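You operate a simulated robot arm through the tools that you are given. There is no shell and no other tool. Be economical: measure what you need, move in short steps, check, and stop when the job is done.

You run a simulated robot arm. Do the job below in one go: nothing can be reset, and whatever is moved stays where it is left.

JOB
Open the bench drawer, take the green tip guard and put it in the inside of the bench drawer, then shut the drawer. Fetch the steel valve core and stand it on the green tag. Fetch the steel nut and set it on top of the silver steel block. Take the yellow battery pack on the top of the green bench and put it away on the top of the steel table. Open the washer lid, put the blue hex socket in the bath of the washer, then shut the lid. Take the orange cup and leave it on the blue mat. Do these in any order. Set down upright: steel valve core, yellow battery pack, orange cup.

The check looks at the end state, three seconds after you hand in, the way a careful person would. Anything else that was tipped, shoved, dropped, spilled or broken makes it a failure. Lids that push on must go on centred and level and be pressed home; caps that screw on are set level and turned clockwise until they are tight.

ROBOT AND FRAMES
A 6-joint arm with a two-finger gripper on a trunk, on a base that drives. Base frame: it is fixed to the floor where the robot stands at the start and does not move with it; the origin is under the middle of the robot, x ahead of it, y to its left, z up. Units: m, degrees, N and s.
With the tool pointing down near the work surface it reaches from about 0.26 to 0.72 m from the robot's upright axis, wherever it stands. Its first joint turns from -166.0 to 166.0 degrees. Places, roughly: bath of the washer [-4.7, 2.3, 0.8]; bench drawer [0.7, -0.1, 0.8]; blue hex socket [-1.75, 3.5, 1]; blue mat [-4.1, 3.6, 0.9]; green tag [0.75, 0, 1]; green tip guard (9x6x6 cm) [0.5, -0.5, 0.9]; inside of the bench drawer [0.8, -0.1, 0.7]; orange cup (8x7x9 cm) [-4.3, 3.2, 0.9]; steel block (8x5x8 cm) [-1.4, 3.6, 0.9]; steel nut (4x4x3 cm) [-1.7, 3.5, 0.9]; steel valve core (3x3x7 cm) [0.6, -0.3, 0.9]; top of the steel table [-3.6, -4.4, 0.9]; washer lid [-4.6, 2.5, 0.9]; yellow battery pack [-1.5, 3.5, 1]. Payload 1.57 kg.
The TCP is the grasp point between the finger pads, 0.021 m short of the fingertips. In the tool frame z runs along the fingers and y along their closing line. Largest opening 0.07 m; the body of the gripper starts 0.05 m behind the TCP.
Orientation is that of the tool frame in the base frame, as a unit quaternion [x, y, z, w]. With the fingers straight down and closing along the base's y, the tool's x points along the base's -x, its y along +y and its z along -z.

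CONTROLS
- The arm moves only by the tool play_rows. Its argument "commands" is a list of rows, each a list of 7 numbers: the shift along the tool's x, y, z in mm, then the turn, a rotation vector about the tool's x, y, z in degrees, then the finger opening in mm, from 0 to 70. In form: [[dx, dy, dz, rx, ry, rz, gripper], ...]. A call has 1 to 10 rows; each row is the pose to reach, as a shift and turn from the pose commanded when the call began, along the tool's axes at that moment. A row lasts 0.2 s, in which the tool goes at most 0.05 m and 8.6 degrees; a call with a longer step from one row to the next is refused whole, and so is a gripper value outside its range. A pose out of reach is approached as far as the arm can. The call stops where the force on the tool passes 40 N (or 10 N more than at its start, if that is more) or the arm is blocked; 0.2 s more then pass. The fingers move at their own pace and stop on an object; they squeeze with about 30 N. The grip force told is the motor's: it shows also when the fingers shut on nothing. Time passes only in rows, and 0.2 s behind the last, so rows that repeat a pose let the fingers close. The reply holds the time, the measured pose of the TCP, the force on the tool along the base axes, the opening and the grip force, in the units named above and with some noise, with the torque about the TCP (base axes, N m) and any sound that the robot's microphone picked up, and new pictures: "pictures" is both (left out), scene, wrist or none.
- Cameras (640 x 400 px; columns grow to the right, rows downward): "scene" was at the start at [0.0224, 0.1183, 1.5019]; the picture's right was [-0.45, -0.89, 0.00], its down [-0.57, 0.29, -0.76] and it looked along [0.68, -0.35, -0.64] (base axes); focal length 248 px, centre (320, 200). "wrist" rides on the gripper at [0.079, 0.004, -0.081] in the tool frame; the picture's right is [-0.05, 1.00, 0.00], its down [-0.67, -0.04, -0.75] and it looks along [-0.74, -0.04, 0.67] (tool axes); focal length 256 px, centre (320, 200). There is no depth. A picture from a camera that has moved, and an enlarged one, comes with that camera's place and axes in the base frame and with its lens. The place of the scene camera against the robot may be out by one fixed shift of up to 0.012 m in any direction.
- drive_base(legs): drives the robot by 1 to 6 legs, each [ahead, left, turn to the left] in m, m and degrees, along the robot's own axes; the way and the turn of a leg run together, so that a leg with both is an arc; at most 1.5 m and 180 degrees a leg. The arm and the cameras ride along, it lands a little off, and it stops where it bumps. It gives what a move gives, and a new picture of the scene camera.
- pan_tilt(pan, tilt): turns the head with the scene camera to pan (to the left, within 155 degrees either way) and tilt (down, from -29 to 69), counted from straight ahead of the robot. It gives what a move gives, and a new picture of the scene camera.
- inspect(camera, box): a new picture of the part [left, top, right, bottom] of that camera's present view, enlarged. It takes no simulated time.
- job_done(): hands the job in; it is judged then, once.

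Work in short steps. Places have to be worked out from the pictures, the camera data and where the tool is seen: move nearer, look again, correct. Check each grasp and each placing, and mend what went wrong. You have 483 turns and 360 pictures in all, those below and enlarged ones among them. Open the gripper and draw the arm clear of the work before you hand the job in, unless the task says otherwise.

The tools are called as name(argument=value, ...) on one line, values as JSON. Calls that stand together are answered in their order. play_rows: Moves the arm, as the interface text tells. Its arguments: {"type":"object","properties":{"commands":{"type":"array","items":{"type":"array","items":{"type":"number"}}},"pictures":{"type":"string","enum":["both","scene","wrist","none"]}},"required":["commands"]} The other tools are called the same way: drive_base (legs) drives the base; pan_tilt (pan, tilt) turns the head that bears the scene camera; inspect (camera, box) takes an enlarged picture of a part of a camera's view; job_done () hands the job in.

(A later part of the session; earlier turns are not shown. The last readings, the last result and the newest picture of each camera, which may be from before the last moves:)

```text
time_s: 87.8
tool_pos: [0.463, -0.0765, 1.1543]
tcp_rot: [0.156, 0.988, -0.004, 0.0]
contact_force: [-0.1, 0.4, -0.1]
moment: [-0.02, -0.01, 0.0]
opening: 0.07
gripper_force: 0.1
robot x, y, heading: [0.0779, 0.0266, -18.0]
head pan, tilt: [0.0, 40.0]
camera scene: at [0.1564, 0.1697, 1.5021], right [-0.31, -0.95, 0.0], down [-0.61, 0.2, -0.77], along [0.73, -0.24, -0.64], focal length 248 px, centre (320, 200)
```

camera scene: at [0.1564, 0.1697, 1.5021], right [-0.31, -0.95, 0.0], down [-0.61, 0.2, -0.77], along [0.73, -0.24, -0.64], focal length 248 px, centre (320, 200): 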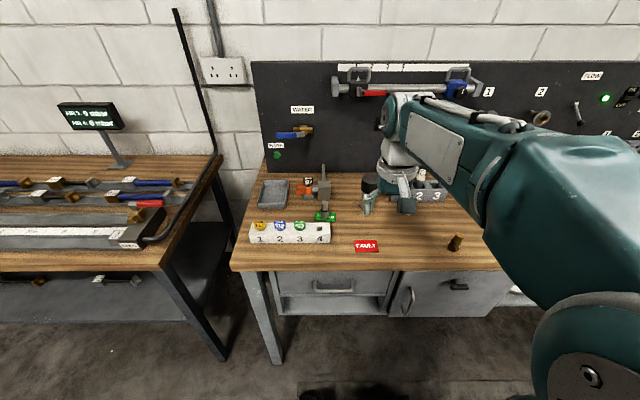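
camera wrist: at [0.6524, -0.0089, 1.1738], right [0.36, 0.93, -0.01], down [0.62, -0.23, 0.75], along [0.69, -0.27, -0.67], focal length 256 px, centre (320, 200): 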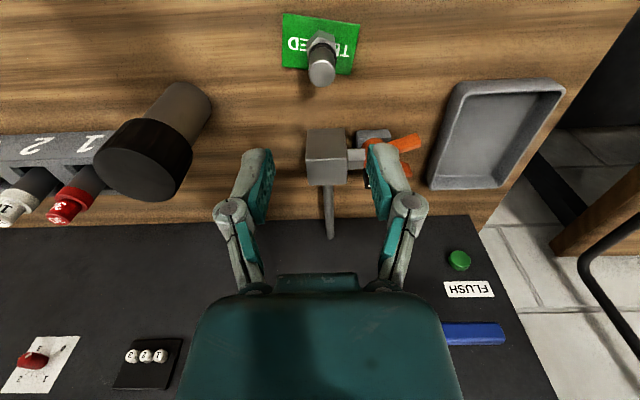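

Bench tasks done here (drawer shut, core standing on the tag). Drive back, turn left 90° and head to the green bench.

drive_base(legs=[[-0.45, 0, 0], [0, 0, 90], [0.9, 1.1, 0], [0.85, 1.1, 0]])

```text
time_s: 107.5
tool_pos: [-1.8595, 2.8427, 1.1548]
tcp_rot: [-0.605, 0.796, -0.002, 0.002]
contact_force: [0.0, -0.5, -0.4]
moment: [-0.02, 0.0, 0.02]
opening: 0.07
gripper_force: 0.1
robot x, y, heading: [-1.9458, 2.4553, 74.3]
head pan, tilt: [0.0, 40.0]
camera scene: at [-2.0845, 2.5245, 1.5021], right [0.96, -0.27, 0.0], down [-0.17, -0.62, -0.77], along [0.21, 0.74, -0.64], focal length 248 px, centre (320, 200)
```

scene: 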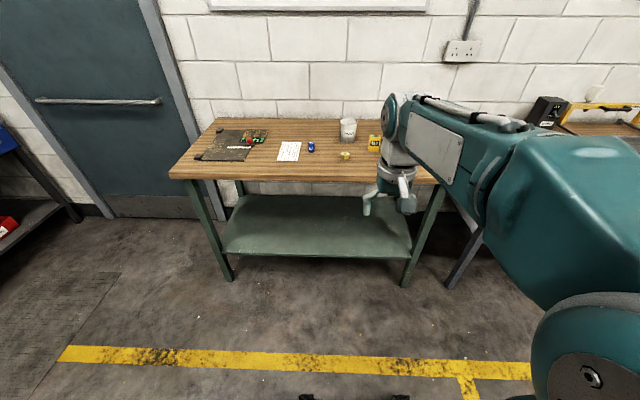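

The green bench is ahead. Zoom in on its items.

inspect(camera="scene", box=[180, 90, 420, 240])

inspect(camera="wrist", box=[0, 0, 640, 400])

```text
2.67 times, centred on (300, 165) of scene
camera zoom: at [-2.0845, 2.5245, 1.5021], right [0.96, -0.27, 0.0], down [-0.17, -0.62, -0.77], along [0.21, 0.74, -0.64], focal length 662 px, centre (373, 293)
```

zoom: 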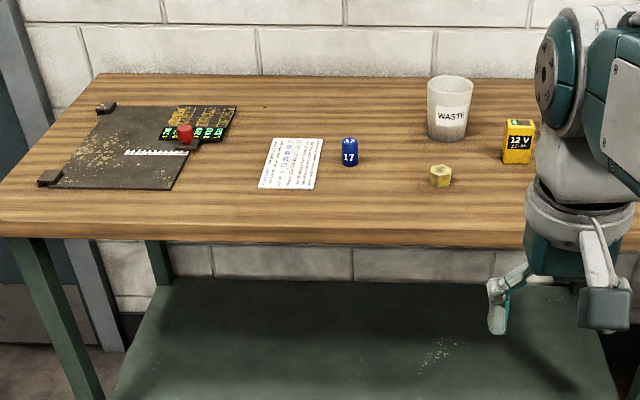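

```text
1.00 times, centred on (320, 200) of wrist (not enlarged: the box is as wide or as high as the picture)
camera zoom: at [-1.8839, 2.7676, 1.2352], right [-0.95, 0.32, -0.01], down [0.21, 0.63, 0.75], along [0.24, 0.71, -0.67], focal length 256 px, centre (320, 200)
```

zoom: 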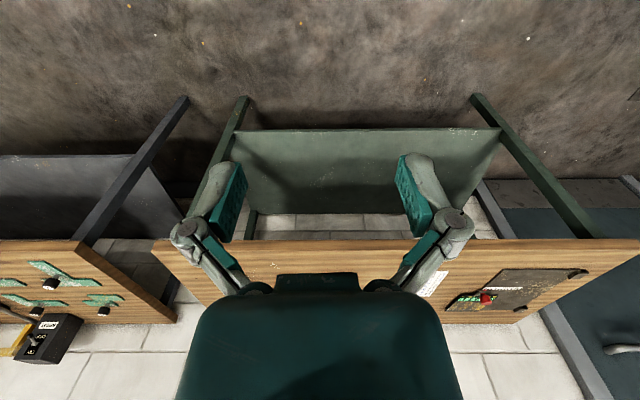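

Move the arm aside to see what it hides on the right part of the bench.

play_rows(commands=[[0, 45, 0, 0, 0, 0, 70], [0, 90, 0, 0, 0, 0, 70], [0, 135, 0, 0, 0, 0, 70], [0, 180, 0, 0, 0, 0, 70], [0, 225, 0, 0, 0, 0, 70], [0, 270, 0, 0, 0, 0, 70], [0, 315, 0, 0, 0, 0, 70]], pictures="scene")

inspect(camera="scene", box=[260, 90, 460, 220])

```text
time_s: 109.1
tool_pos: [-2.1644, 2.9267, 1.1527]
tcp_rot: [-0.605, 0.796, -0.002, 0.003]
contact_force: [0.1, -0.3, -0.8]
moment: [-0.01, -0.02, 0.0]
opening: 0.0699
gripper_force: 0.0
robot x, y, heading: [-1.9494, 2.4516, 74.1]
head pan, tilt: [0.0, 40.0]
camera scene: at [-2.0887, 2.5261, 1.5017], right [0.96, -0.27, 0.0], down [-0.17, -0.62, -0.77], along [0.21, 0.74, -0.64], focal length 248 px, centre (320, 200)
```

scene: 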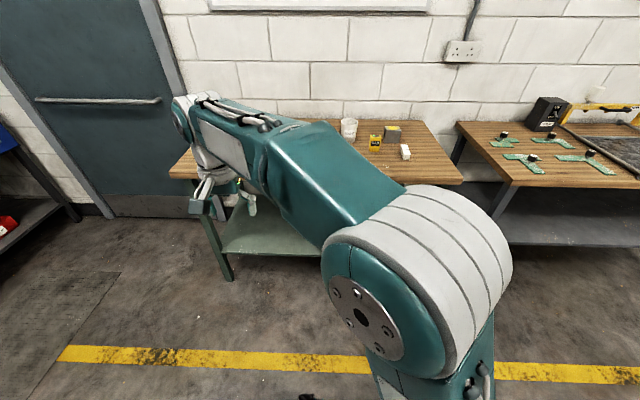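

```text
3.08 times, centred on (360, 155) of scene
camera zoom: at [-2.0887, 2.5261, 1.5017], right [0.96, -0.27, 0.0], down [-0.17, -0.62, -0.77], along [0.21, 0.74, -0.64], focal length 764 px, centre (197, 338)
```

zoom: 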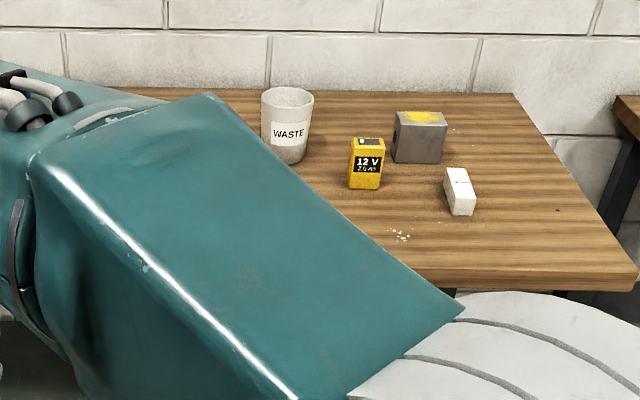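

The gold-coloured hex nut at ≈(-1.69,3.48), blue "17" socket, 12 V battery and steel block are all identified. Square up and drive closer.

drive_base(legs=[[0, 0, -2.5], [0.4, -0.12, 0]])

play_rows(commands=[[0, -40, 0, 0, 0, 0, 70], [0, -80, 0, 0, 0, 0, 70], [0, -120, 0, 0, 0, 0, 70], [0, -160, 0, 0, 0, 0, 70], [0, -160, 0, 0, 0, 0, 70]], pictures="both")

```text
time_s: 112.1
tool_pos: [-1.9053, 3.285, 1.1512]
tcp_rot: [-0.59, 0.807, -0.002, 0.003]
contact_force: [-0.2, 0.1, -0.2]
moment: [0.01, -0.02, 0.0]
opening: 0.0699
gripper_force: 0.0
robot x, y, heading: [-1.71, 2.8024, 72.1]
head pan, tilt: [0.0, 40.0]
camera scene: at [-1.8474, 2.8807, 1.5017], right [0.95, -0.31, 0.0], down [-0.2, -0.61, -0.77], along [0.24, 0.73, -0.64], focal length 248 px, centre (320, 200)
```

scene: 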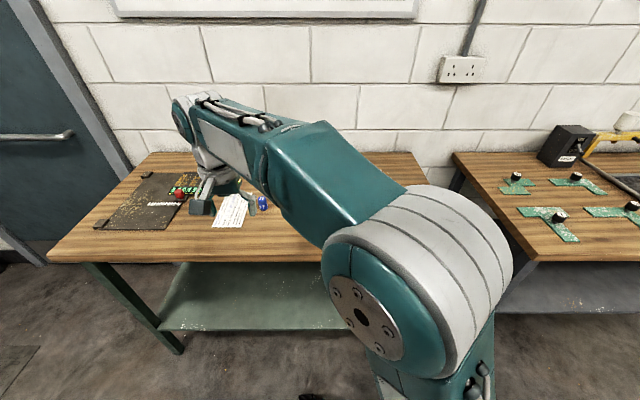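

```text
time_s: 113.3
tool_pos: [-1.7523, 3.2331, 1.1538]
tcp_rot: [-0.59, 0.808, -0.001, 0.002]
contact_force: [0.8, 0.2, -0.1]
moment: [0.01, -0.01, -0.04]
opening: 0.0701
gripper_force: 0.1
robot x, y, heading: [-1.7142, 2.8071, 72.3]
head pan, tilt: [0.0, 40.0]
camera scene: at [-1.8449, 2.8797, 1.502], right [0.95, -0.31, 0.0], down [-0.2, -0.61, -0.77], along [0.24, 0.73, -0.64], focal length 248 px, centre (320, 200)
camera wrist: at [-1.7811, 3.1591, 1.234], right [-0.94, 0.35, -0.01], down [0.23, 0.62, 0.75], along [0.27, 0.7, -0.67], focal length 256 px, centre (320, 200)
```

scene: 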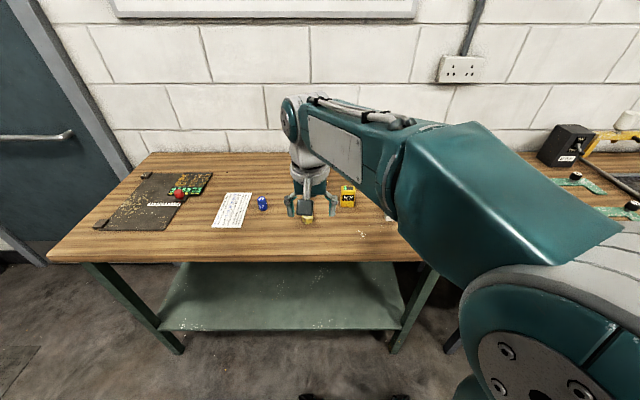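
wrist: 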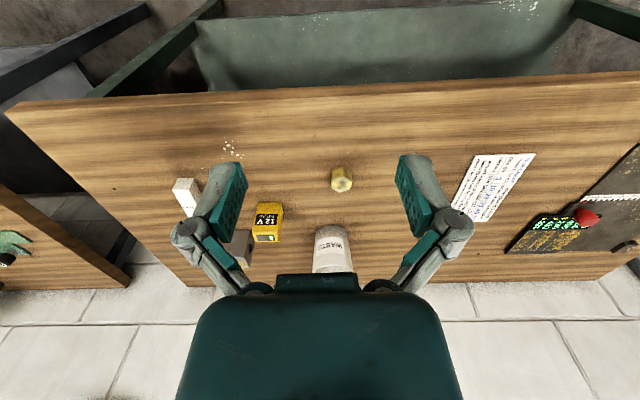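

Drive 0.12 m closer so the block is reachable as well.

drive_base(legs=[[0.12, 0, 0]])

inspect(camera="wrist", box=[0, 0, 640, 400])

```text
time_s: 114.5
tool_pos: [-1.7156, 3.3474, 1.1534]
tcp_rot: [-0.59, 0.808, -0.002, 0.002]
contact_force: [0.6, -0.9, -0.2]
moment: [0.01, 0.01, 0.01]
opening: 0.07
gripper_force: 0.1
robot x, y, heading: [-1.6757, 2.9178, 71.8]
head pan, tilt: [0.0, 40.0]
camera scene: at [-1.8079, 2.9943, 1.502], right [0.95, -0.31, 0.0], down [-0.2, -0.61, -0.77], along [0.24, 0.73, -0.64], focal length 248 px, centre (320, 200)
```

scene: 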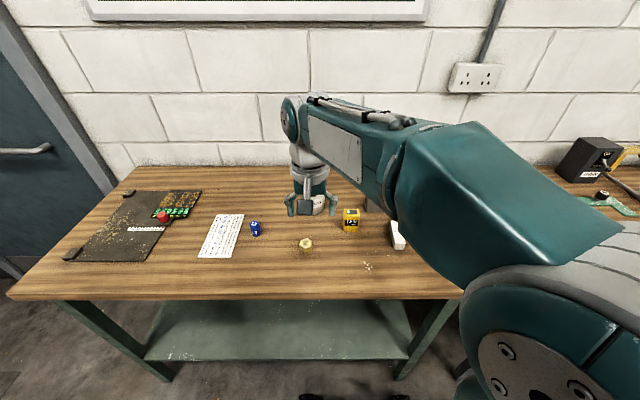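

```text
1.00 times, centred on (320, 200) of wrist (not enlarged: the box is as wide or as high as the picture)
camera zoom: at [-1.7439, 3.2738, 1.2342], right [-0.94, 0.35, -0.01], down [0.23, 0.62, 0.75], along [0.27, 0.7, -0.67], focal length 256 px, centre (320, 200)
```

zoom: 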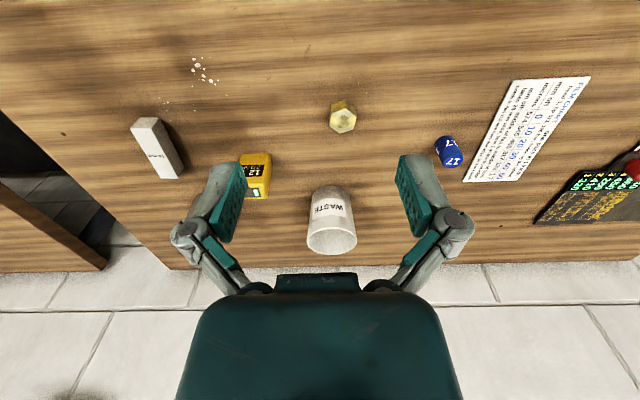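

Nut ≈(-1.705,3.453). Move over it, part-way down.

play_rows(commands=[[-35, 8, 30, 0, 0, 0, 70], [-70, 16, 60, 0, 0, 0, 70], [-100, 23, 95, 0, 0, 0, 70], [-100, 23, 130, 0, 0, 0, 70], [-100, 23, 130, 0, 0, 0, 70]], pictures="wrist")

```text
time_s: 115.7
tool_pos: [-1.7044, 3.4497, 1.0268]
tcp_rot: [-0.59, 0.808, -0.002, 0.002]
contact_force: [0.0, 0.6, 0.1]
moment: [0.0, 0.0, 0.03]
opening: 0.0701
gripper_force: 0.1
robot x, y, heading: [-1.669, 2.9193, 71.9]
head pan, tilt: [0.0, 40.0]
camera wrist: at [-1.7334, 3.3756, 1.1067], right [-0.94, 0.35, 0.0], down [0.23, 0.62, 0.75], along [0.27, 0.7, -0.67], focal length 256 px, centre (320, 200)
```

wrist: 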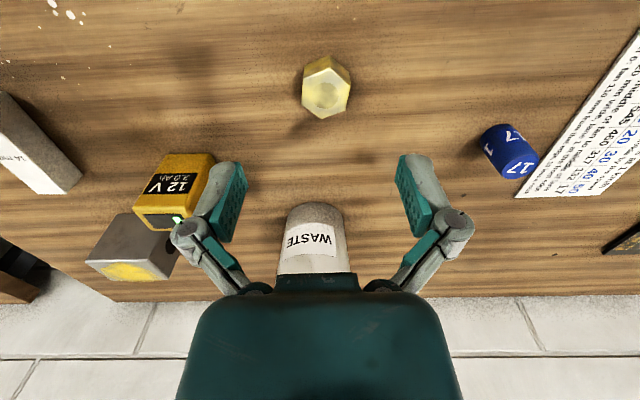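

Zoom in on the nut to see its flats.

inspect(camera="wrist", box=[285, 45, 365, 125])

```text
5.00 times, centred on (325, 85) of wrist
camera zoom: at [-1.7334, 3.3756, 1.1067], right [-0.94, 0.35, 0.0], down [0.23, 0.62, 0.75], along [0.27, 0.7, -0.67], focal length 1280 px, centre (295, 775)
```

zoom: 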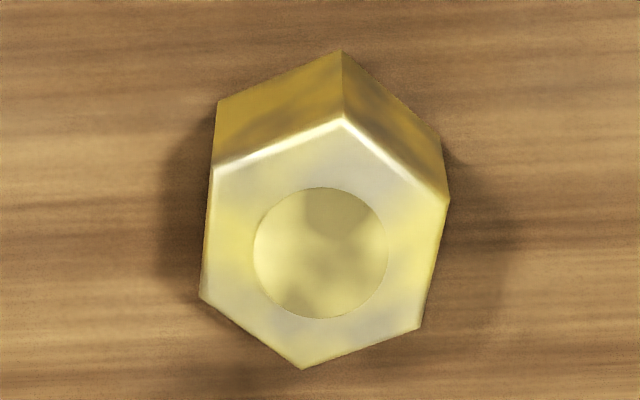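

Flats are ~8° rotated; turn the tool to match and descend around the nut.

play_rows(commands=[[-5, 0, 30, 0, 0, 8, 70], [-5, 0, 60, 0, 0, 8, 70], [-5, 0, 85, 0, 0, 8, 70], [-5, 0, 92, 0, 0, 8, 70], [-5, 0, 98, 0, 0, 8, 70]], pictures="wrist")

```text
time_s: 116.9
tool_pos: [-1.7041, 3.4546, 0.9246]
tcp_rot: [-0.532, 0.847, -0.002, 0.002]
contact_force: [-0.6, 0.4, -0.7]
moment: [0.01, -0.01, 0.0]
opening: 0.07
gripper_force: 0.0
robot x, y, heading: [-1.675, 2.9174, 71.8]
head pan, tilt: [0.0, 40.0]
camera wrist: at [-1.7426, 3.3852, 1.0062], right [-0.88, 0.48, 0.0], down [0.32, 0.58, 0.75], along [0.36, 0.65, -0.67], focal length 256 px, centre (320, 200)
```

wrist: 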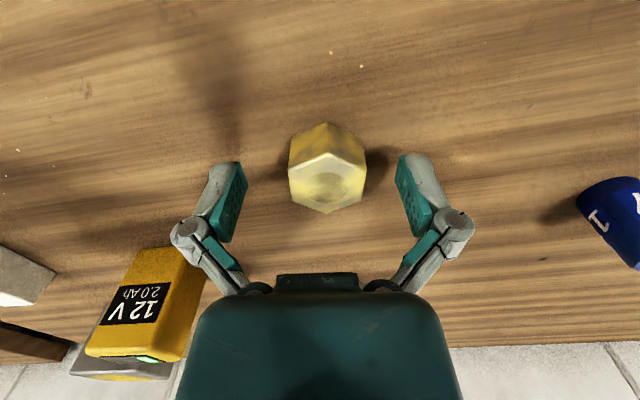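

Nut is between the fingers with flats aligned. Close.

play_rows(commands=[[3, 0, 2, 0, 0, 0, 70], [3, 0, 2, 0, 0, 0, 0], [3, 0, 2, 0, 0, 0, 0], [3, 0, 2, 0, 0, 0, 0], [3, 0, -10, 0, 0, 0, 0], [3, 0, -40, 0, 0, 0, 0], [3, 0, -80, 0, 0, 0, 0], [3, 0, -120, 0, 0, 0, 0]], pictures="wrist")

```text
time_s: 118.7
tool_pos: [-1.7063, 3.4503, 1.0474]
tcp_rot: [-0.532, 0.847, -0.002, 0.002]
contact_force: [0.2, 0.5, -1.1]
moment: [-0.04, 0.01, 0.02]
opening: 0.0383
gripper_force: 29.6
robot x, y, heading: [-1.6745, 2.9206, 72.0]
head pan, tilt: [0.0, 40.0]
camera wrist: at [-1.744, 3.3819, 1.1286], right [-0.88, 0.48, -0.01], down [0.32, 0.59, 0.75], along [0.36, 0.65, -0.67], focal length 256 px, centre (320, 200)
```

wrist: 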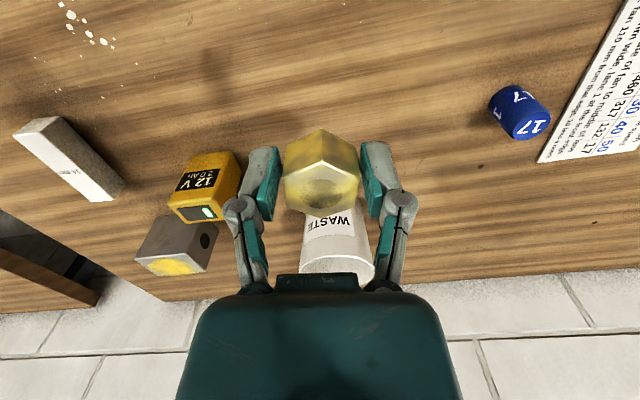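

Nut held (38 mm). Raise and move over toward the steel block.

play_rows(commands=[[0, 0, -40, 0, 0, 0, 0], [-20, -20, -70, 0, 0, 0, 0], [-50, -48, -80, 0, 0, 0, 0], [-80, -77, -80, 0, 0, 0, 0], [-110, -106, -80, 0, 0, 0, 0], [-140, -135, -80, 0, 0, 0, 0], [-165, -160, -80, 0, 0, 0, 0], [-180, -185, -80, 0, 0, 0, 0], [-180, -185, -80, 0, 0, 0, 0]], pictures="wrist")

```text
time_s: 120.7
tool_pos: [-1.46, 3.5345, 1.1275]
tcp_rot: [-0.532, 0.847, -0.001, 0.001]
contact_force: [0.2, -0.7, -1.0]
moment: [0.01, 0.0, 0.01]
opening: 0.0388
gripper_force: 30.1
robot x, y, heading: [-1.6721, 2.9234, 72.1]
head pan, tilt: [0.0, 40.0]
camera wrist: at [-1.4984, 3.4658, 1.2079], right [-0.88, 0.48, 0.0], down [0.32, 0.59, 0.75], along [0.36, 0.65, -0.67], focal length 256 px, centre (320, 200)
```

wrist: 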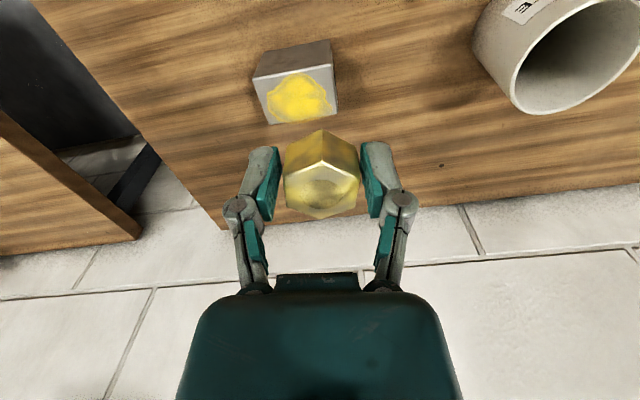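

Block top centre ≈(-1.427,3.553). Move over it and lower to just above.

play_rows(commands=[[-16, -11, 20, 0, 0, 0, 0], [-32, -22, 45, 0, 0, 0, 0], [-32, -22, 80, 0, 0, 0, 0], [-32, -22, 95, 0, 0, 0, 0], [-32, -22, 95, 0, 0, 0, 0]], pictures="wrist")

```text
time_s: 121.9
tool_pos: [-1.4276, 3.5549, 1.0327]
tcp_rot: [-0.532, 0.847, -0.001, 0.002]
contact_force: [0.0, 0.1, -1.7]
moment: [-0.01, 0.0, 0.01]
opening: 0.0388
gripper_force: 30.2
robot x, y, heading: [-1.6717, 2.9166, 71.9]
head pan, tilt: [0.0, 40.0]
camera wrist: at [-1.4663, 3.4847, 1.1134], right [-0.88, 0.48, 0.0], down [0.32, 0.58, 0.75], along [0.36, 0.65, -0.67], focal length 256 px, centre (320, 200)
```

wrist: 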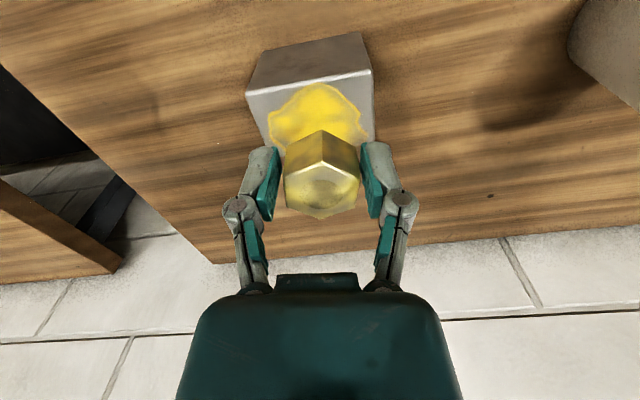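

Block top is likely z≈0.955; centre ≈(-1.420,3.563). Correct by ~11 mm and lower with care.

play_rows(commands=[[-10, -3, 5, 0, 0, 0, 0], [-10, -3, 15, 0, 0, 0, 0], [-10, -3, 22, 0, 0, 0, 0], [-10, -3, 27, 0, 0, 0, 0], [-10, -3, 32, 0, 0, 0, 0]], pictures="wrist")

```text
time_s: 123.1
tool_pos: [-1.42, 3.5597, 1.0005]
tcp_rot: [-0.532, 0.846, -0.001, 0.001]
contact_force: [-0.5, -0.3, -1.7]
moment: [0.0, 0.01, 0.0]
opening: 0.0389
gripper_force: 29.8
robot x, y, heading: [-1.6701, 2.9221, 72.0]
head pan, tilt: [0.0, 40.0]
camera wrist: at [-1.4583, 3.4918, 1.0813], right [-0.88, 0.48, 0.0], down [0.32, 0.58, 0.75], along [0.36, 0.65, -0.67], focal length 256 px, centre (320, 200)
```

wrist: 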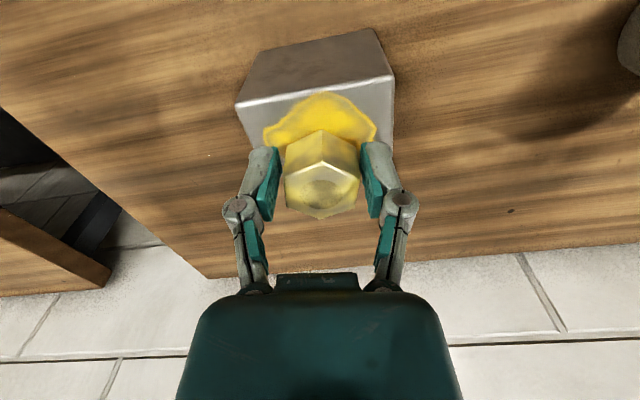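

No contact yet, as expected. Continue lowering in small steps.

play_rows(commands=[[-3, 0, 6, 0, 0, 0, 0], [-3, 0, 11, 0, 0, 0, 0], [-3, 0, 15, 0, 0, 0, 0], [-3, 0, 18, 0, 0, 0, 0], [-3, 0, 21, 0, 0, 0, 0]], pictures="wrist")

```text
time_s: 124.2
tool_pos: [-1.4175, 3.5656, 0.9883]
tcp_rot: [-0.532, 0.847, 0.002, 0.008]
contact_force: [-2.3, -5.0, 10.7]
moment: [-0.07, 0.25, 0.11]
opening: 0.0387
gripper_force: 30.5
robot x, y, heading: [-1.6738, 2.9179, 72.0]
head pan, tilt: [0.0, 40.0]
stopped in row 5: the force on the tool passed its limit at 44 N (the readings are from after the stop); the commanded pose is now the measured one
camera wrist: at [-1.4564, 3.4946, 1.0685], right [-0.88, 0.48, 0.0], down [0.31, 0.58, 0.75], along [0.36, 0.66, -0.66], focal length 256 px, centre (320, 200)
```

wrist: 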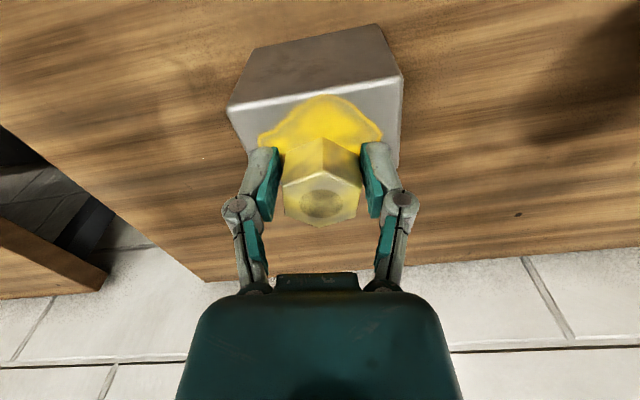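

Contact. It's ~6 mm too far back; lift 3 mm, shift nearer, set down again, then release.

play_rows(commands=[[0, 0, -5, 0, 0, 0, 0], [5, -2, -5, 0, 0, 0, 0], [5, -2, -2, 0, 0, 0, 0], [5, -2, 0, 0, 0, 0, 0], [5, -2, 1, 0, 0, 0, 0]], pictures="wrist")

```text
time_s: 125.3
tool_pos: [-1.418, 3.5585, 0.9893]
tcp_rot: [-0.532, 0.847, 0.005, 0.008]
contact_force: [2.2, 1.4, 15.8]
moment: [-0.05, 0.21, 0.02]
opening: 0.039
gripper_force: 29.6
robot x, y, heading: [-1.6727, 2.9168, 71.9]
head pan, tilt: [0.0, 40.0]
camera wrist: at [-1.4563, 3.4888, 1.0682], right [-0.88, 0.48, 0.0], down [0.31, 0.57, 0.76], along [0.37, 0.66, -0.65], focal length 256 px, centre (320, 200)
```

wrist: 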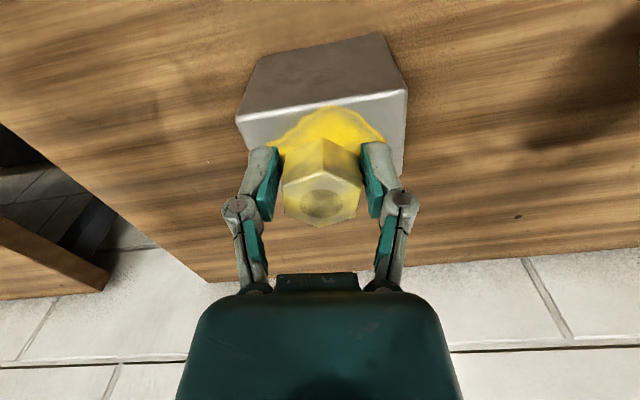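

Sitting on the block, centred. Release and rise.

play_rows(commands=[[0, 0, 0, 0, 0, 0, 44], [0, 0, 0, 0, 0, 0, 55], [0, 0, 0, 0, 0, 0, 55], [0, 0, -20, 0, 0, 0, 55], [0, 0, -60, 0, 0, 0, 55], [0, 0, -100, 0, 0, 0, 55], [0, 0, -130, 0, 0, 0, 55]], pictures="wrist")

```text
time_s: 127.0
tool_pos: [-1.4203, 3.5545, 1.115]
tcp_rot: [-0.532, 0.846, 0.002, 0.006]
contact_force: [-0.1, -0.4, -0.3]
moment: [0.01, -0.02, -0.02]
opening: 0.055
gripper_force: 0.1
out of reach, approached as far as the arm can: row 7
robot x, y, heading: [-1.6754, 2.9219, 72.1]
head pan, tilt: [0.0, 40.0]
camera wrist: at [-1.4592, 3.4847, 1.1951], right [-0.88, 0.48, 0.0], down [0.32, 0.58, 0.75], along [0.36, 0.66, -0.66], focal length 256 px, centre (320, 200)
```

wrist: 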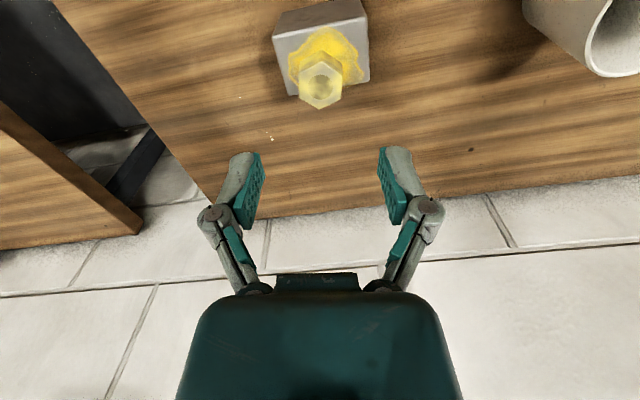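

inspect(camera="wrist", box=[260, 0, 380, 120])

```text
3.33 times, centred on (320, 60) of wrist
camera zoom: at [-1.4592, 3.4847, 1.1951], right [-0.88, 0.48, 0.0], down [0.32, 0.58, 0.75], along [0.36, 0.66, -0.66], focal length 853 px, centre (320, 667)
```

zoom: 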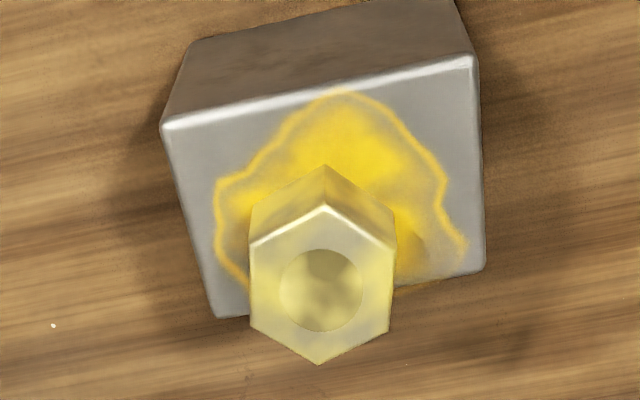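

The nut sits ~1 cm behind the block's centre. I'll regrip and re-centre it.

play_rows(commands=[[0, 0, 40, 0, 0, 0, 60], [0, 0, 80, 0, 0, 0, 60], [0, 0, 110, 0, 0, 0, 60], [0, 0, 124, 0, 0, 0, 60], [0, 0, 124, 0, 0, 0, 60], [0, 0, 124, 0, 0, 0, 0], [0, 0, 124, 0, 0, 0, 0], [0, 0, 124, 0, 0, 0, 0]], pictures="wrist")

```text
time_s: 128.8
tool_pos: [-1.4179, 3.5559, 0.9903]
tcp_rot: [-0.532, 0.847, 0.002, 0.006]
contact_force: [-0.6, 0.0, 7.3]
moment: [-0.06, 0.07, 0.01]
opening: 0.0353
gripper_force: 30.5
robot x, y, heading: [-1.6737, 2.9203, 71.9]
head pan, tilt: [0.0, 40.0]
camera wrist: at [-1.4579, 3.4851, 1.0706], right [-0.88, 0.48, 0.0], down [0.31, 0.58, 0.75], along [0.36, 0.66, -0.66], focal length 256 px, centre (320, 200)
```

wrist: 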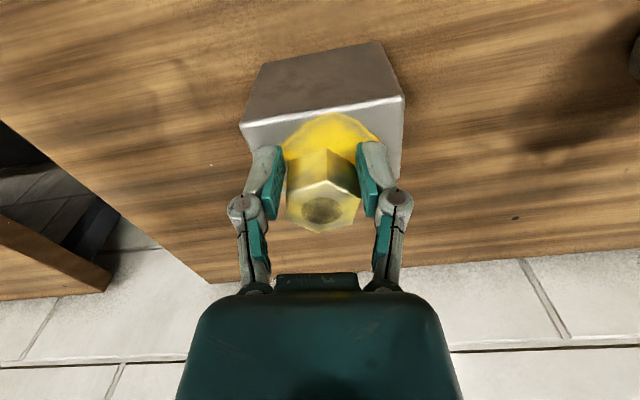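

play_rows(commands=[[0, 0, -5, 0, 0, 0, 0], [5, -1, -5, 0, 0, 0, 0], [10, -1, -5, 0, 0, 0, 0], [10, -1, -2, 0, 0, 0, 0], [10, -1, 0, 0, 0, 0, 0], [10, -1, 1, 0, 0, 0, 0]], pictures="wrist")

```text
time_s: 130.2
tool_pos: [-1.4217, 3.5469, 0.9917]
tcp_rot: [-0.532, 0.847, 0.002, 0.007]
contact_force: [-1.5, -2.8, 7.8]
moment: [-0.13, 0.06, 0.02]
opening: 0.0347
gripper_force: 29.8
robot x, y, heading: [-1.671, 2.919, 72.0]
head pan, tilt: [0.0, 40.0]
camera wrist: at [-1.4612, 3.476, 1.0706], right [-0.88, 0.48, 0.0], down [0.31, 0.58, 0.75], along [0.36, 0.66, -0.66], focal length 256 px, centre (320, 200)
```

wrist: 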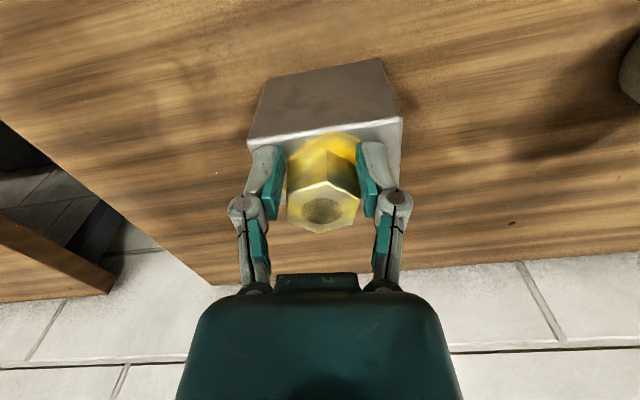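

Now release and check.

play_rows(commands=[[0, 0, 0, 0, 0, 0, 42], [0, 0, 0, 0, 0, 0, 58], [0, 0, 0, 0, 0, 0, 58], [0, 0, -20, 0, 0, 0, 58], [0, 0, -60, 0, 0, 0, 58], [0, 0, -100, 0, 0, 0, 58], [0, 0, -120, 0, 0, 0, 58]], pictures="none")

inspect(camera="wrist", box=[240, 0, 400, 160])

```text
time_s: 131.8
tool_pos: [-1.4218, 3.5485, 1.1083]
tcp_rot: [-0.532, 0.847, 0.002, 0.006]
contact_force: [0.1, 0.0, 0.3]
moment: [0.01, 0.0, -0.02]
opening: 0.0581
gripper_force: 0.2
robot x, y, heading: [-1.6724, 2.9176, 72.0]
head pan, tilt: [0.0, 40.0]
```

```text
2.50 times, centred on (320, 80) of wrist
camera zoom: at [-1.4606, 3.4766, 1.1887], right [-0.88, 0.48, 0.0], down [0.32, 0.58, 0.75], along [0.36, 0.66, -0.66], focal length 640 px, centre (320, 500)
```

zoom: 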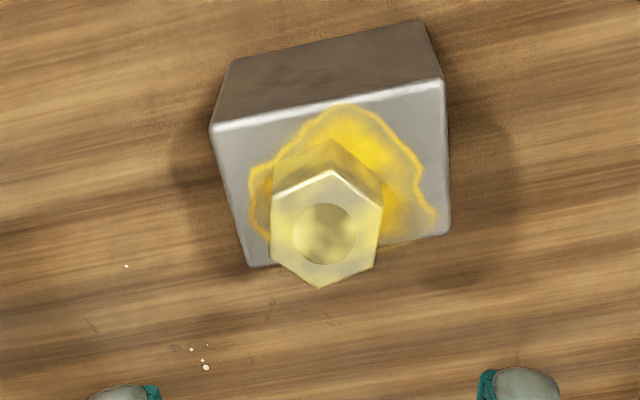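

Nut is properly on the block. Next the battery pack: move back to view it.

play_rows(commands=[[40, 18, 0, 0, 0, -4, 70], [80, 36, 0, 0, 0, -8, 70], [118, 52, 0, 0, 0, -8, 70], [150, 66, 0, 0, 0, -8, 70], [150, 66, 0, 0, 0, -8, 70]], pictures="wrist")

```text
time_s: 132.9
tool_pos: [-1.5481, 3.4395, 1.1089]
tcp_rot: [-0.59, 0.807, 0.002, 0.007]
contact_force: [0.1, 0.5, 0.3]
moment: [0.01, 0.0, 0.01]
opening: 0.07
gripper_force: 0.2
robot x, y, heading: [-1.6726, 2.9162, 72.2]
head pan, tilt: [0.0, 40.0]
camera wrist: at [-1.5768, 3.3649, 1.1887], right [-0.94, 0.35, 0.0], down [0.23, 0.62, 0.75], along [0.27, 0.7, -0.66], focal length 256 px, centre (320, 200)
```

wrist: 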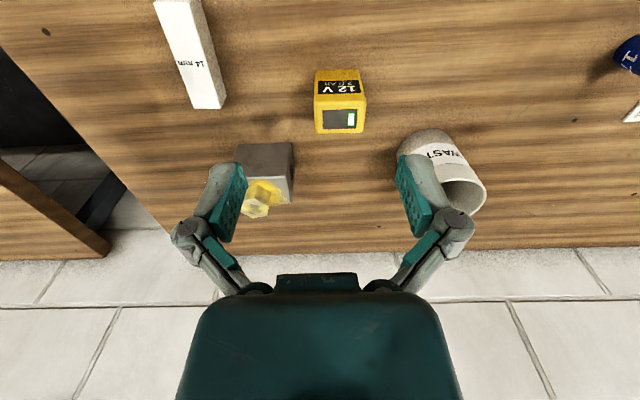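

Battery ≈(-1.547,3.499), ~57 mm tall, 46 mm wide. Straighten the tool and descend on it.

play_rows(commands=[[-25, 8, 20, -0.3, 0.8, 0, 70], [-57, 17, 40, -0.3, 0.8, 0, 70], [-57, 17, 80, -0.3, 0.8, 0, 70], [-57, 17, 110, -0.3, 0.8, 0, 70], [-57, 17, 110, -0.3, 0.8, 0, 70]], pictures="wrist")

```text
time_s: 134.2
tool_pos: [-1.5459, 3.5003, 0.9983]
tcp_rot: [-0.59, 0.808, -0.001, 0.0]
contact_force: [0.7, 0.3, 0.6]
moment: [-0.01, 0.01, -0.01]
opening: 0.07
gripper_force: 0.0
robot x, y, heading: [-1.6714, 2.9196, 71.9]
head pan, tilt: [0.0, 40.0]
camera wrist: at [-1.5741, 3.4261, 1.0801], right [-0.93, 0.35, 0.0], down [0.24, 0.62, 0.74], along [0.26, 0.7, -0.67], focal length 256 px, centre (320, 200)
```

wrist: 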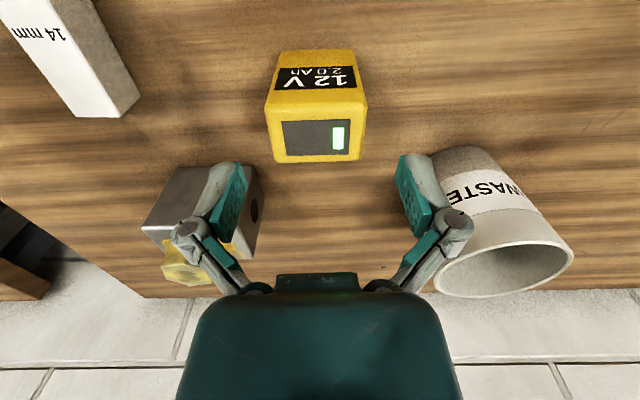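

Centred. Descend and grip.

play_rows(commands=[[0, 0, 35, 0, 0, 0, 70], [0, 0, 66, 0, 0, 0, 70], [0, 0, 66, 0, 0, 0, 70], [0, 0, 66, 0, 0, 0, 0], [0, 0, 66, 0, 0, 0, 0], [0, 0, 66, 0, 0, 0, 0], [0, 0, 60, 0, 0, 0, 0], [0, 0, 30, 0, 0, 0, 0]], pictures="wrist")

```text
time_s: 135.9
tool_pos: [-1.5478, 3.4992, 0.9655]
tcp_rot: [-0.59, 0.807, -0.001, -0.001]
contact_force: [0.6, -0.1, -2.0]
moment: [0.0, 0.0, 0.01]
opening: 0.0622
gripper_force: 30.2
robot x, y, heading: [-1.6731, 2.918, 71.8]
head pan, tilt: [0.0, 40.0]
camera wrist: at [-1.5752, 3.4256, 1.0481], right [-0.94, 0.35, 0.0], down [0.24, 0.63, 0.74], along [0.26, 0.69, -0.67], focal length 256 px, centre (320, 200)
```

wrist: 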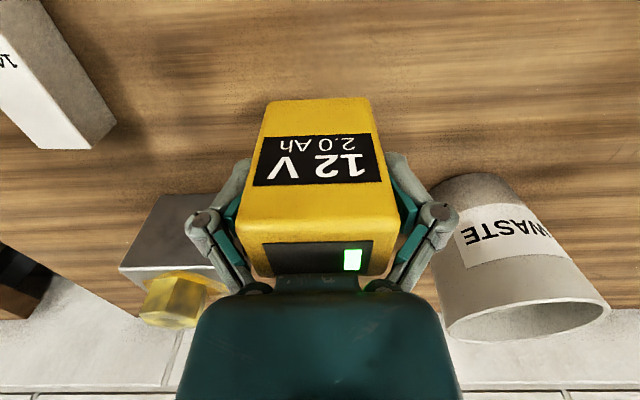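

Battery gripped (62 mm). Raise it high and retract for travel.

play_rows(commands=[[0, 0, -40, 0, 0, 0, 0], [0, 0, -85, 0, 0, 0, 0], [0, 0, -130, 0, 0, 0, 0], [45, 0, -140, 0, 0, 0, 0], [90, 0, -150, 0, 0, 0, 0], [135, 0, -150, 0, 0, 0, 0], [170, 0, -150, 0, 0, 0, 0]], pictures="wrist")

pan_tilt(pan=150, tilt=20)

```text
time_s: 137.6
tool_pos: [-1.5982, 3.338, 1.1162]
tcp_rot: [-0.59, 0.807, -0.001, -0.001]
contact_force: [1.0, 0.2, -2.8]
moment: [0.03, 0.01, 0.0]
opening: 0.0624
gripper_force: 30.2
robot x, y, heading: [-1.6742, 2.9171, 71.7]
head pan, tilt: [0.0, 40.0]
camera wrist: at [-1.6255, 3.264, 1.1974], right [-0.94, 0.35, 0.0], down [0.24, 0.63, 0.74], along [0.26, 0.7, -0.67], focal length 256 px, centre (320, 200)
```

wrist: 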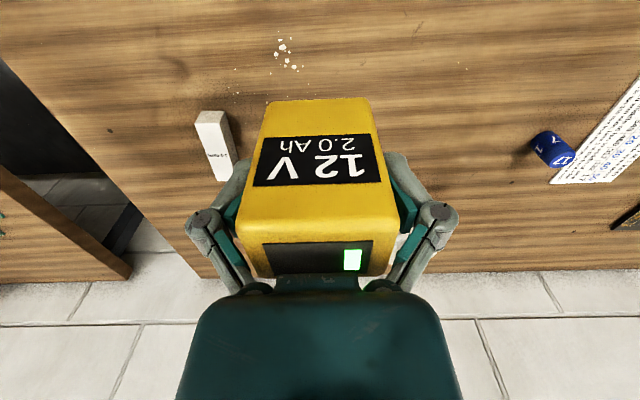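

```text
time_s: 139.9
tool_pos: [-1.5984, 3.3391, 1.1167]
tcp_rot: [-0.59, 0.807, -0.001, -0.001]
contact_force: [0.3, 0.8, -1.9]
moment: [0.03, 0.0, 0.02]
opening: 0.062
gripper_force: 29.7
robot x, y, heading: [-1.6737, 2.9191, 71.8]
head pan, tilt: [150.0, 20.0]
camera scene: at [-1.9027, 2.8514, 1.5335], right [-0.67, 0.74, 0.0], down [0.25, 0.23, -0.94], along [-0.7, -0.63, -0.34], focal length 248 px, centre (320, 200)
```

scene: 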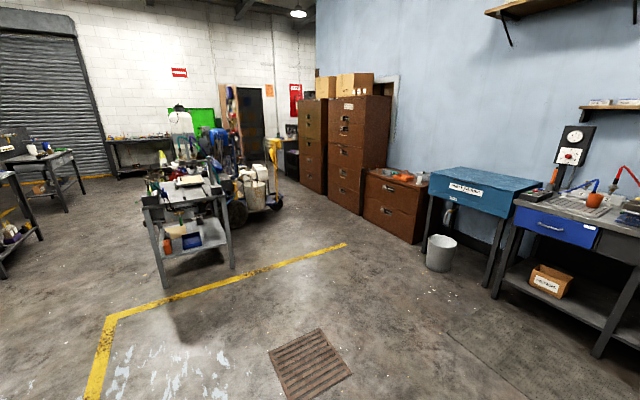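

Island table and cart stand in the direct way; I'll go around on the east side. Back off, turn about, and shift over.

drive_base(legs=[[-0.45, 0, 0], [0, 0, 180], [0.6, 1.2, 0]])

pan_tilt(pan=0, tilt=20)

```text
time_s: 156.2
tool_pos: [-0.9607, 1.1261, 1.1166]
tcp_rot: [0.811, 0.586, 0.001, 0.0]
contact_force: [0.0, -1.3, -2.3]
moment: [-0.05, -0.03, 0.0]
opening: 0.0477
gripper_force: 30.1
robot x, y, heading: [-0.8811, 1.5447, -108.6]
head pan, tilt: [150.0, 20.0]
camera scene: at [-0.6398, 1.6148, 1.5337], right [0.66, -0.75, 0.0], down [-0.26, -0.23, -0.94], along [0.7, 0.62, -0.34], focal length 248 px, centre (320, 200)
```

scene: 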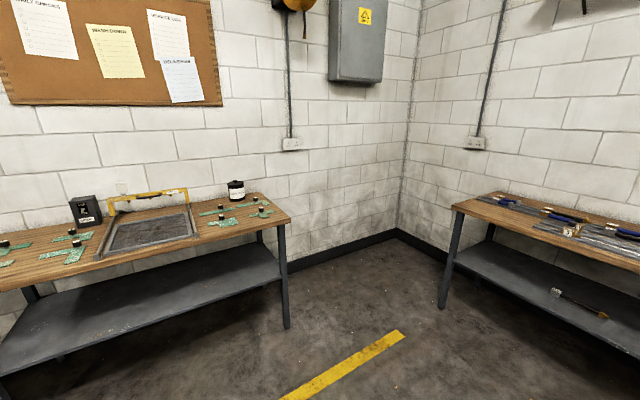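

```text
time_s: 158.6
tool_pos: [-0.9592, 1.1257, 1.1166]
tcp_rot: [0.81, 0.586, 0.001, 0.0]
contact_force: [0.0, -0.8, -2.1]
moment: [-0.02, 0.0, -0.02]
opening: 0.0471
gripper_force: 30.2
robot x, y, heading: [-0.8787, 1.5447, -108.5]
head pan, tilt: [0.0, 20.0]
camera scene: at [-0.7382, 1.4645, 1.5334], right [-0.95, 0.32, 0.0], down [0.11, 0.33, -0.94], along [-0.3, -0.89, -0.34], focal length 248 px, centre (320, 200)
```

scene: 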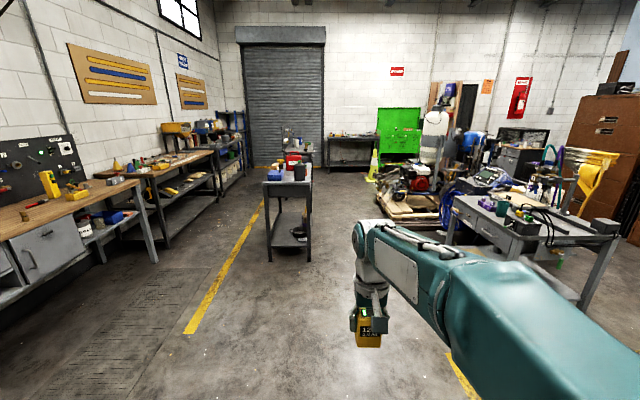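

The battery settled in the grip (47 mm now). Check the hold before driving on.

inspect(camera="wrist", box=[120, 50, 520, 350])

inspect(camera="scene", box=[220, 90, 480, 280])

```text
1.33 times, centred on (320, 200) of wrist
camera zoom: at [-0.9303, 1.1999, 1.1977], right [0.93, -0.36, 0.0], down [-0.24, -0.62, 0.74], along [-0.27, -0.69, -0.67], focal length 341 px, centre (320, 200)
```

zoom: 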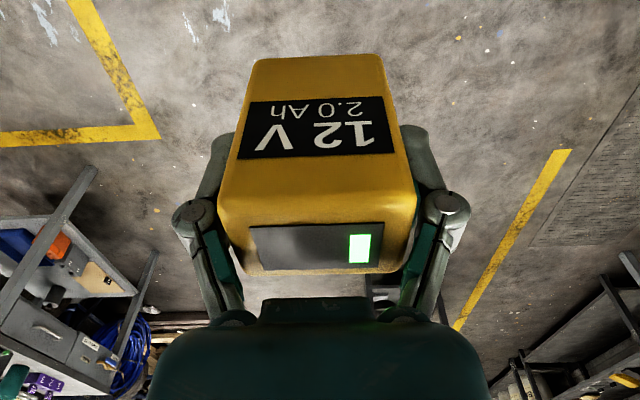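

```text
2.11 times, centred on (350, 185) of scene
camera zoom: at [-0.7382, 1.4645, 1.5334], right [-0.95, 0.32, 0.0], down [0.11, 0.33, -0.94], along [-0.3, -0.89, -0.34], focal length 523 px, centre (257, 232)
```

zoom: 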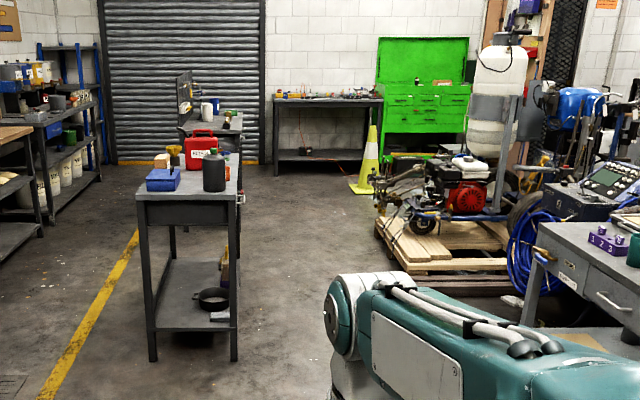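

Battery is flush and level in the fingers. Drive down the corridor.

drive_base(legs=[[1.2, -0.35, 0.3], [1.2, 0, 0]])

```text
time_s: 170.6
tool_pos: [-2.0457, -1.0538, 1.1166]
tcp_rot: [0.808, 0.589, 0.002, 0.0]
contact_force: [0.1, 0.7, -1.2]
moment: [-0.01, -0.03, 0.0]
opening: 0.0477
gripper_force: 30.0
robot x, y, heading: [-1.9713, -0.6359, -107.9]
head pan, tilt: [0.0, 20.0]
camera scene: at [-1.826, -0.7133, 1.5334], right [-0.95, 0.31, 0.0], down [0.11, 0.33, -0.94], along [-0.29, -0.89, -0.34], focal length 248 px, centre (320, 200)
```

scene: 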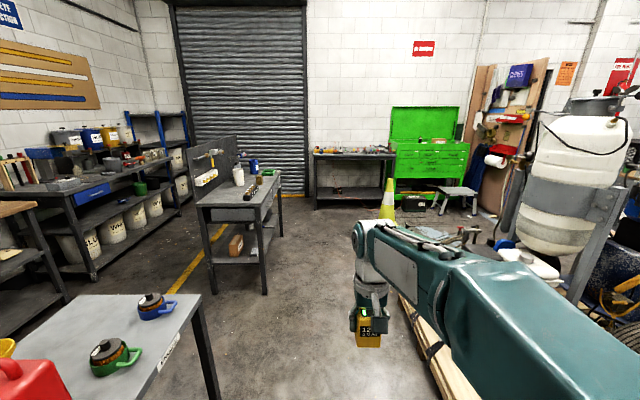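

Corridor clear ahead to the steel table against the far wall. Drive another 2.2 m.

drive_base(legs=[[1.2, -0.02, -0.3], [1.0, -0.1, 0]])

pan_tilt(pan=0, tilt=35)

```text
time_s: 181.6
tool_pos: [-2.8628, -3.1131, 1.1157]
tcp_rot: [0.809, 0.588, 0.001, 0.0]
contact_force: [0.7, -0.3, -2.3]
moment: [-0.01, -0.01, 0.02]
opening: 0.0476
gripper_force: 30.1
robot x, y, heading: [-2.7848, -2.6969, -108.3]
head pan, tilt: [0.0, 20.0]
camera scene: at [-2.6432, -2.7739, 1.5334], right [-0.95, 0.31, 0.0], down [0.11, 0.33, -0.94], along [-0.29, -0.89, -0.34], focal length 248 px, centre (320, 200)
```

scene: 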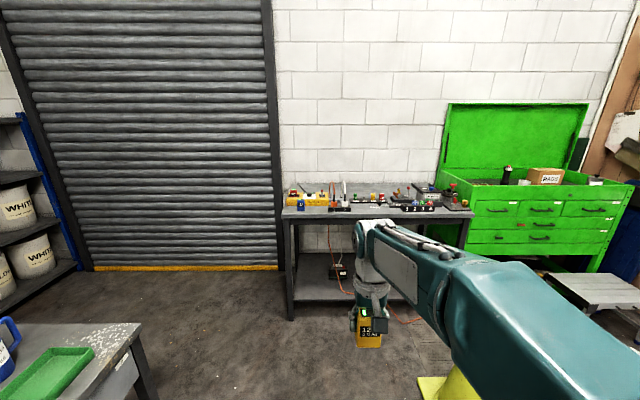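

```text
time_s: 182.3
tool_pos: [-2.8634, -3.1138, 1.1169]
tcp_rot: [0.808, 0.589, 0.001, -0.001]
contact_force: [0.3, -0.2, -2.4]
moment: [-0.01, -0.04, 0.04]
opening: 0.0474
gripper_force: 30.1
robot x, y, heading: [-2.7855, -2.6983, -108.3]
head pan, tilt: [0.0, 35.0]
camera scene: at [-2.6417, -2.7691, 1.5096], right [-0.95, 0.31, 0.0], down [0.18, 0.55, -0.82], along [-0.26, -0.78, -0.57], focal length 248 px, centre (320, 200)
```

scene: 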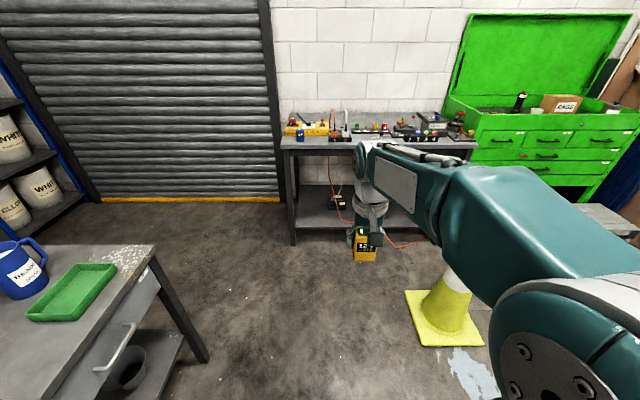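

Zoom on the steel table top to find a free spot.

inspect(camera="scene", box=[270, 90, 490, 170])

```text
2.91 times, centred on (380, 130) of scene
camera zoom: at [-2.6417, -2.7691, 1.5096], right [-0.95, 0.31, 0.0], down [0.18, 0.55, -0.82], along [-0.26, -0.78, -0.57], focal length 722 px, centre (146, 404)
```

zoom: 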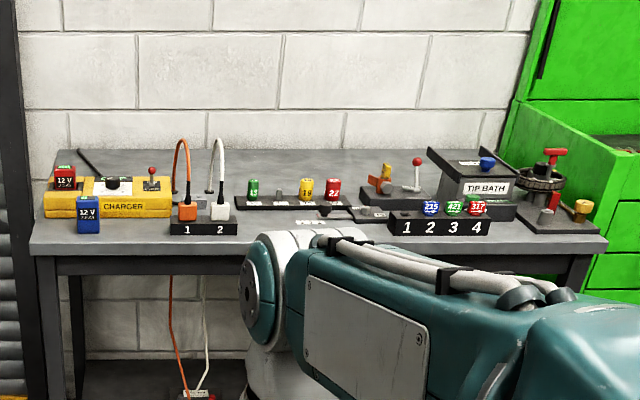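

Drive closer to the steel table, staying clear of the cone.

drive_base(legs=[[0.8, 0.1, 0]])

inspect(camera="wrist", box=[0, 0, 640, 400])

```text
time_s: 186.7
tool_pos: [-3.0154, -3.9079, 1.1164]
tcp_rot: [0.807, 0.59, 0.001, 0.0]
contact_force: [-1.2, -1.4, -2.7]
moment: [0.0, 0.03, -0.03]
opening: 0.0479
gripper_force: 30.3
robot x, y, heading: [-2.9408, -3.4919, -107.9]
head pan, tilt: [0.0, 35.0]
camera scene: at [-2.7962, -3.5621, 1.5096], right [-0.95, 0.31, 0.0], down [0.18, 0.55, -0.82], along [-0.25, -0.78, -0.57], focal length 248 px, centre (320, 200)
```

scene: 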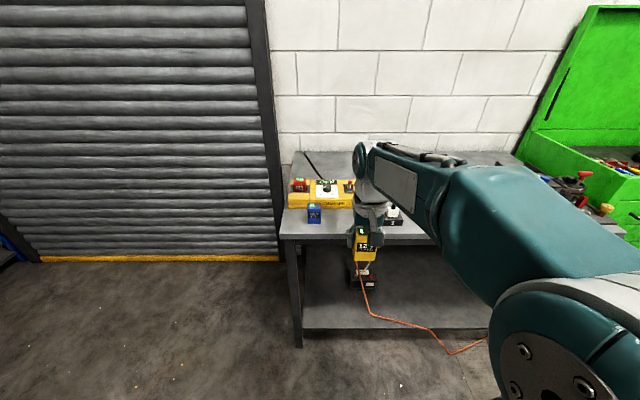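

```text
1.00 times, centred on (320, 200) of wrist (not enlarged: the box is as wide or as high as the picture)
camera zoom: at [-2.987, -3.8335, 1.1977], right [0.94, -0.35, 0.0], down [-0.24, -0.63, 0.74], along [-0.26, -0.7, -0.67], focal length 256 px, centre (320, 200)
```

zoom: 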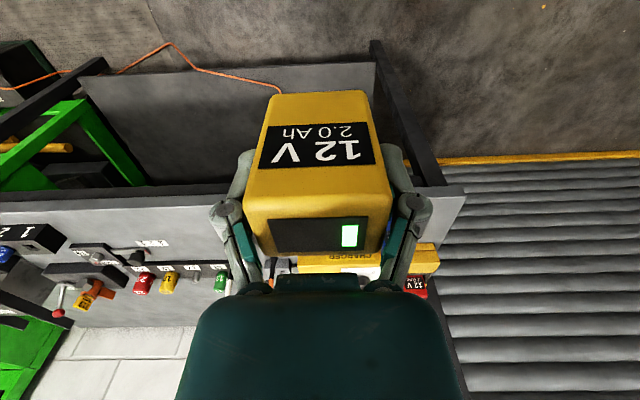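

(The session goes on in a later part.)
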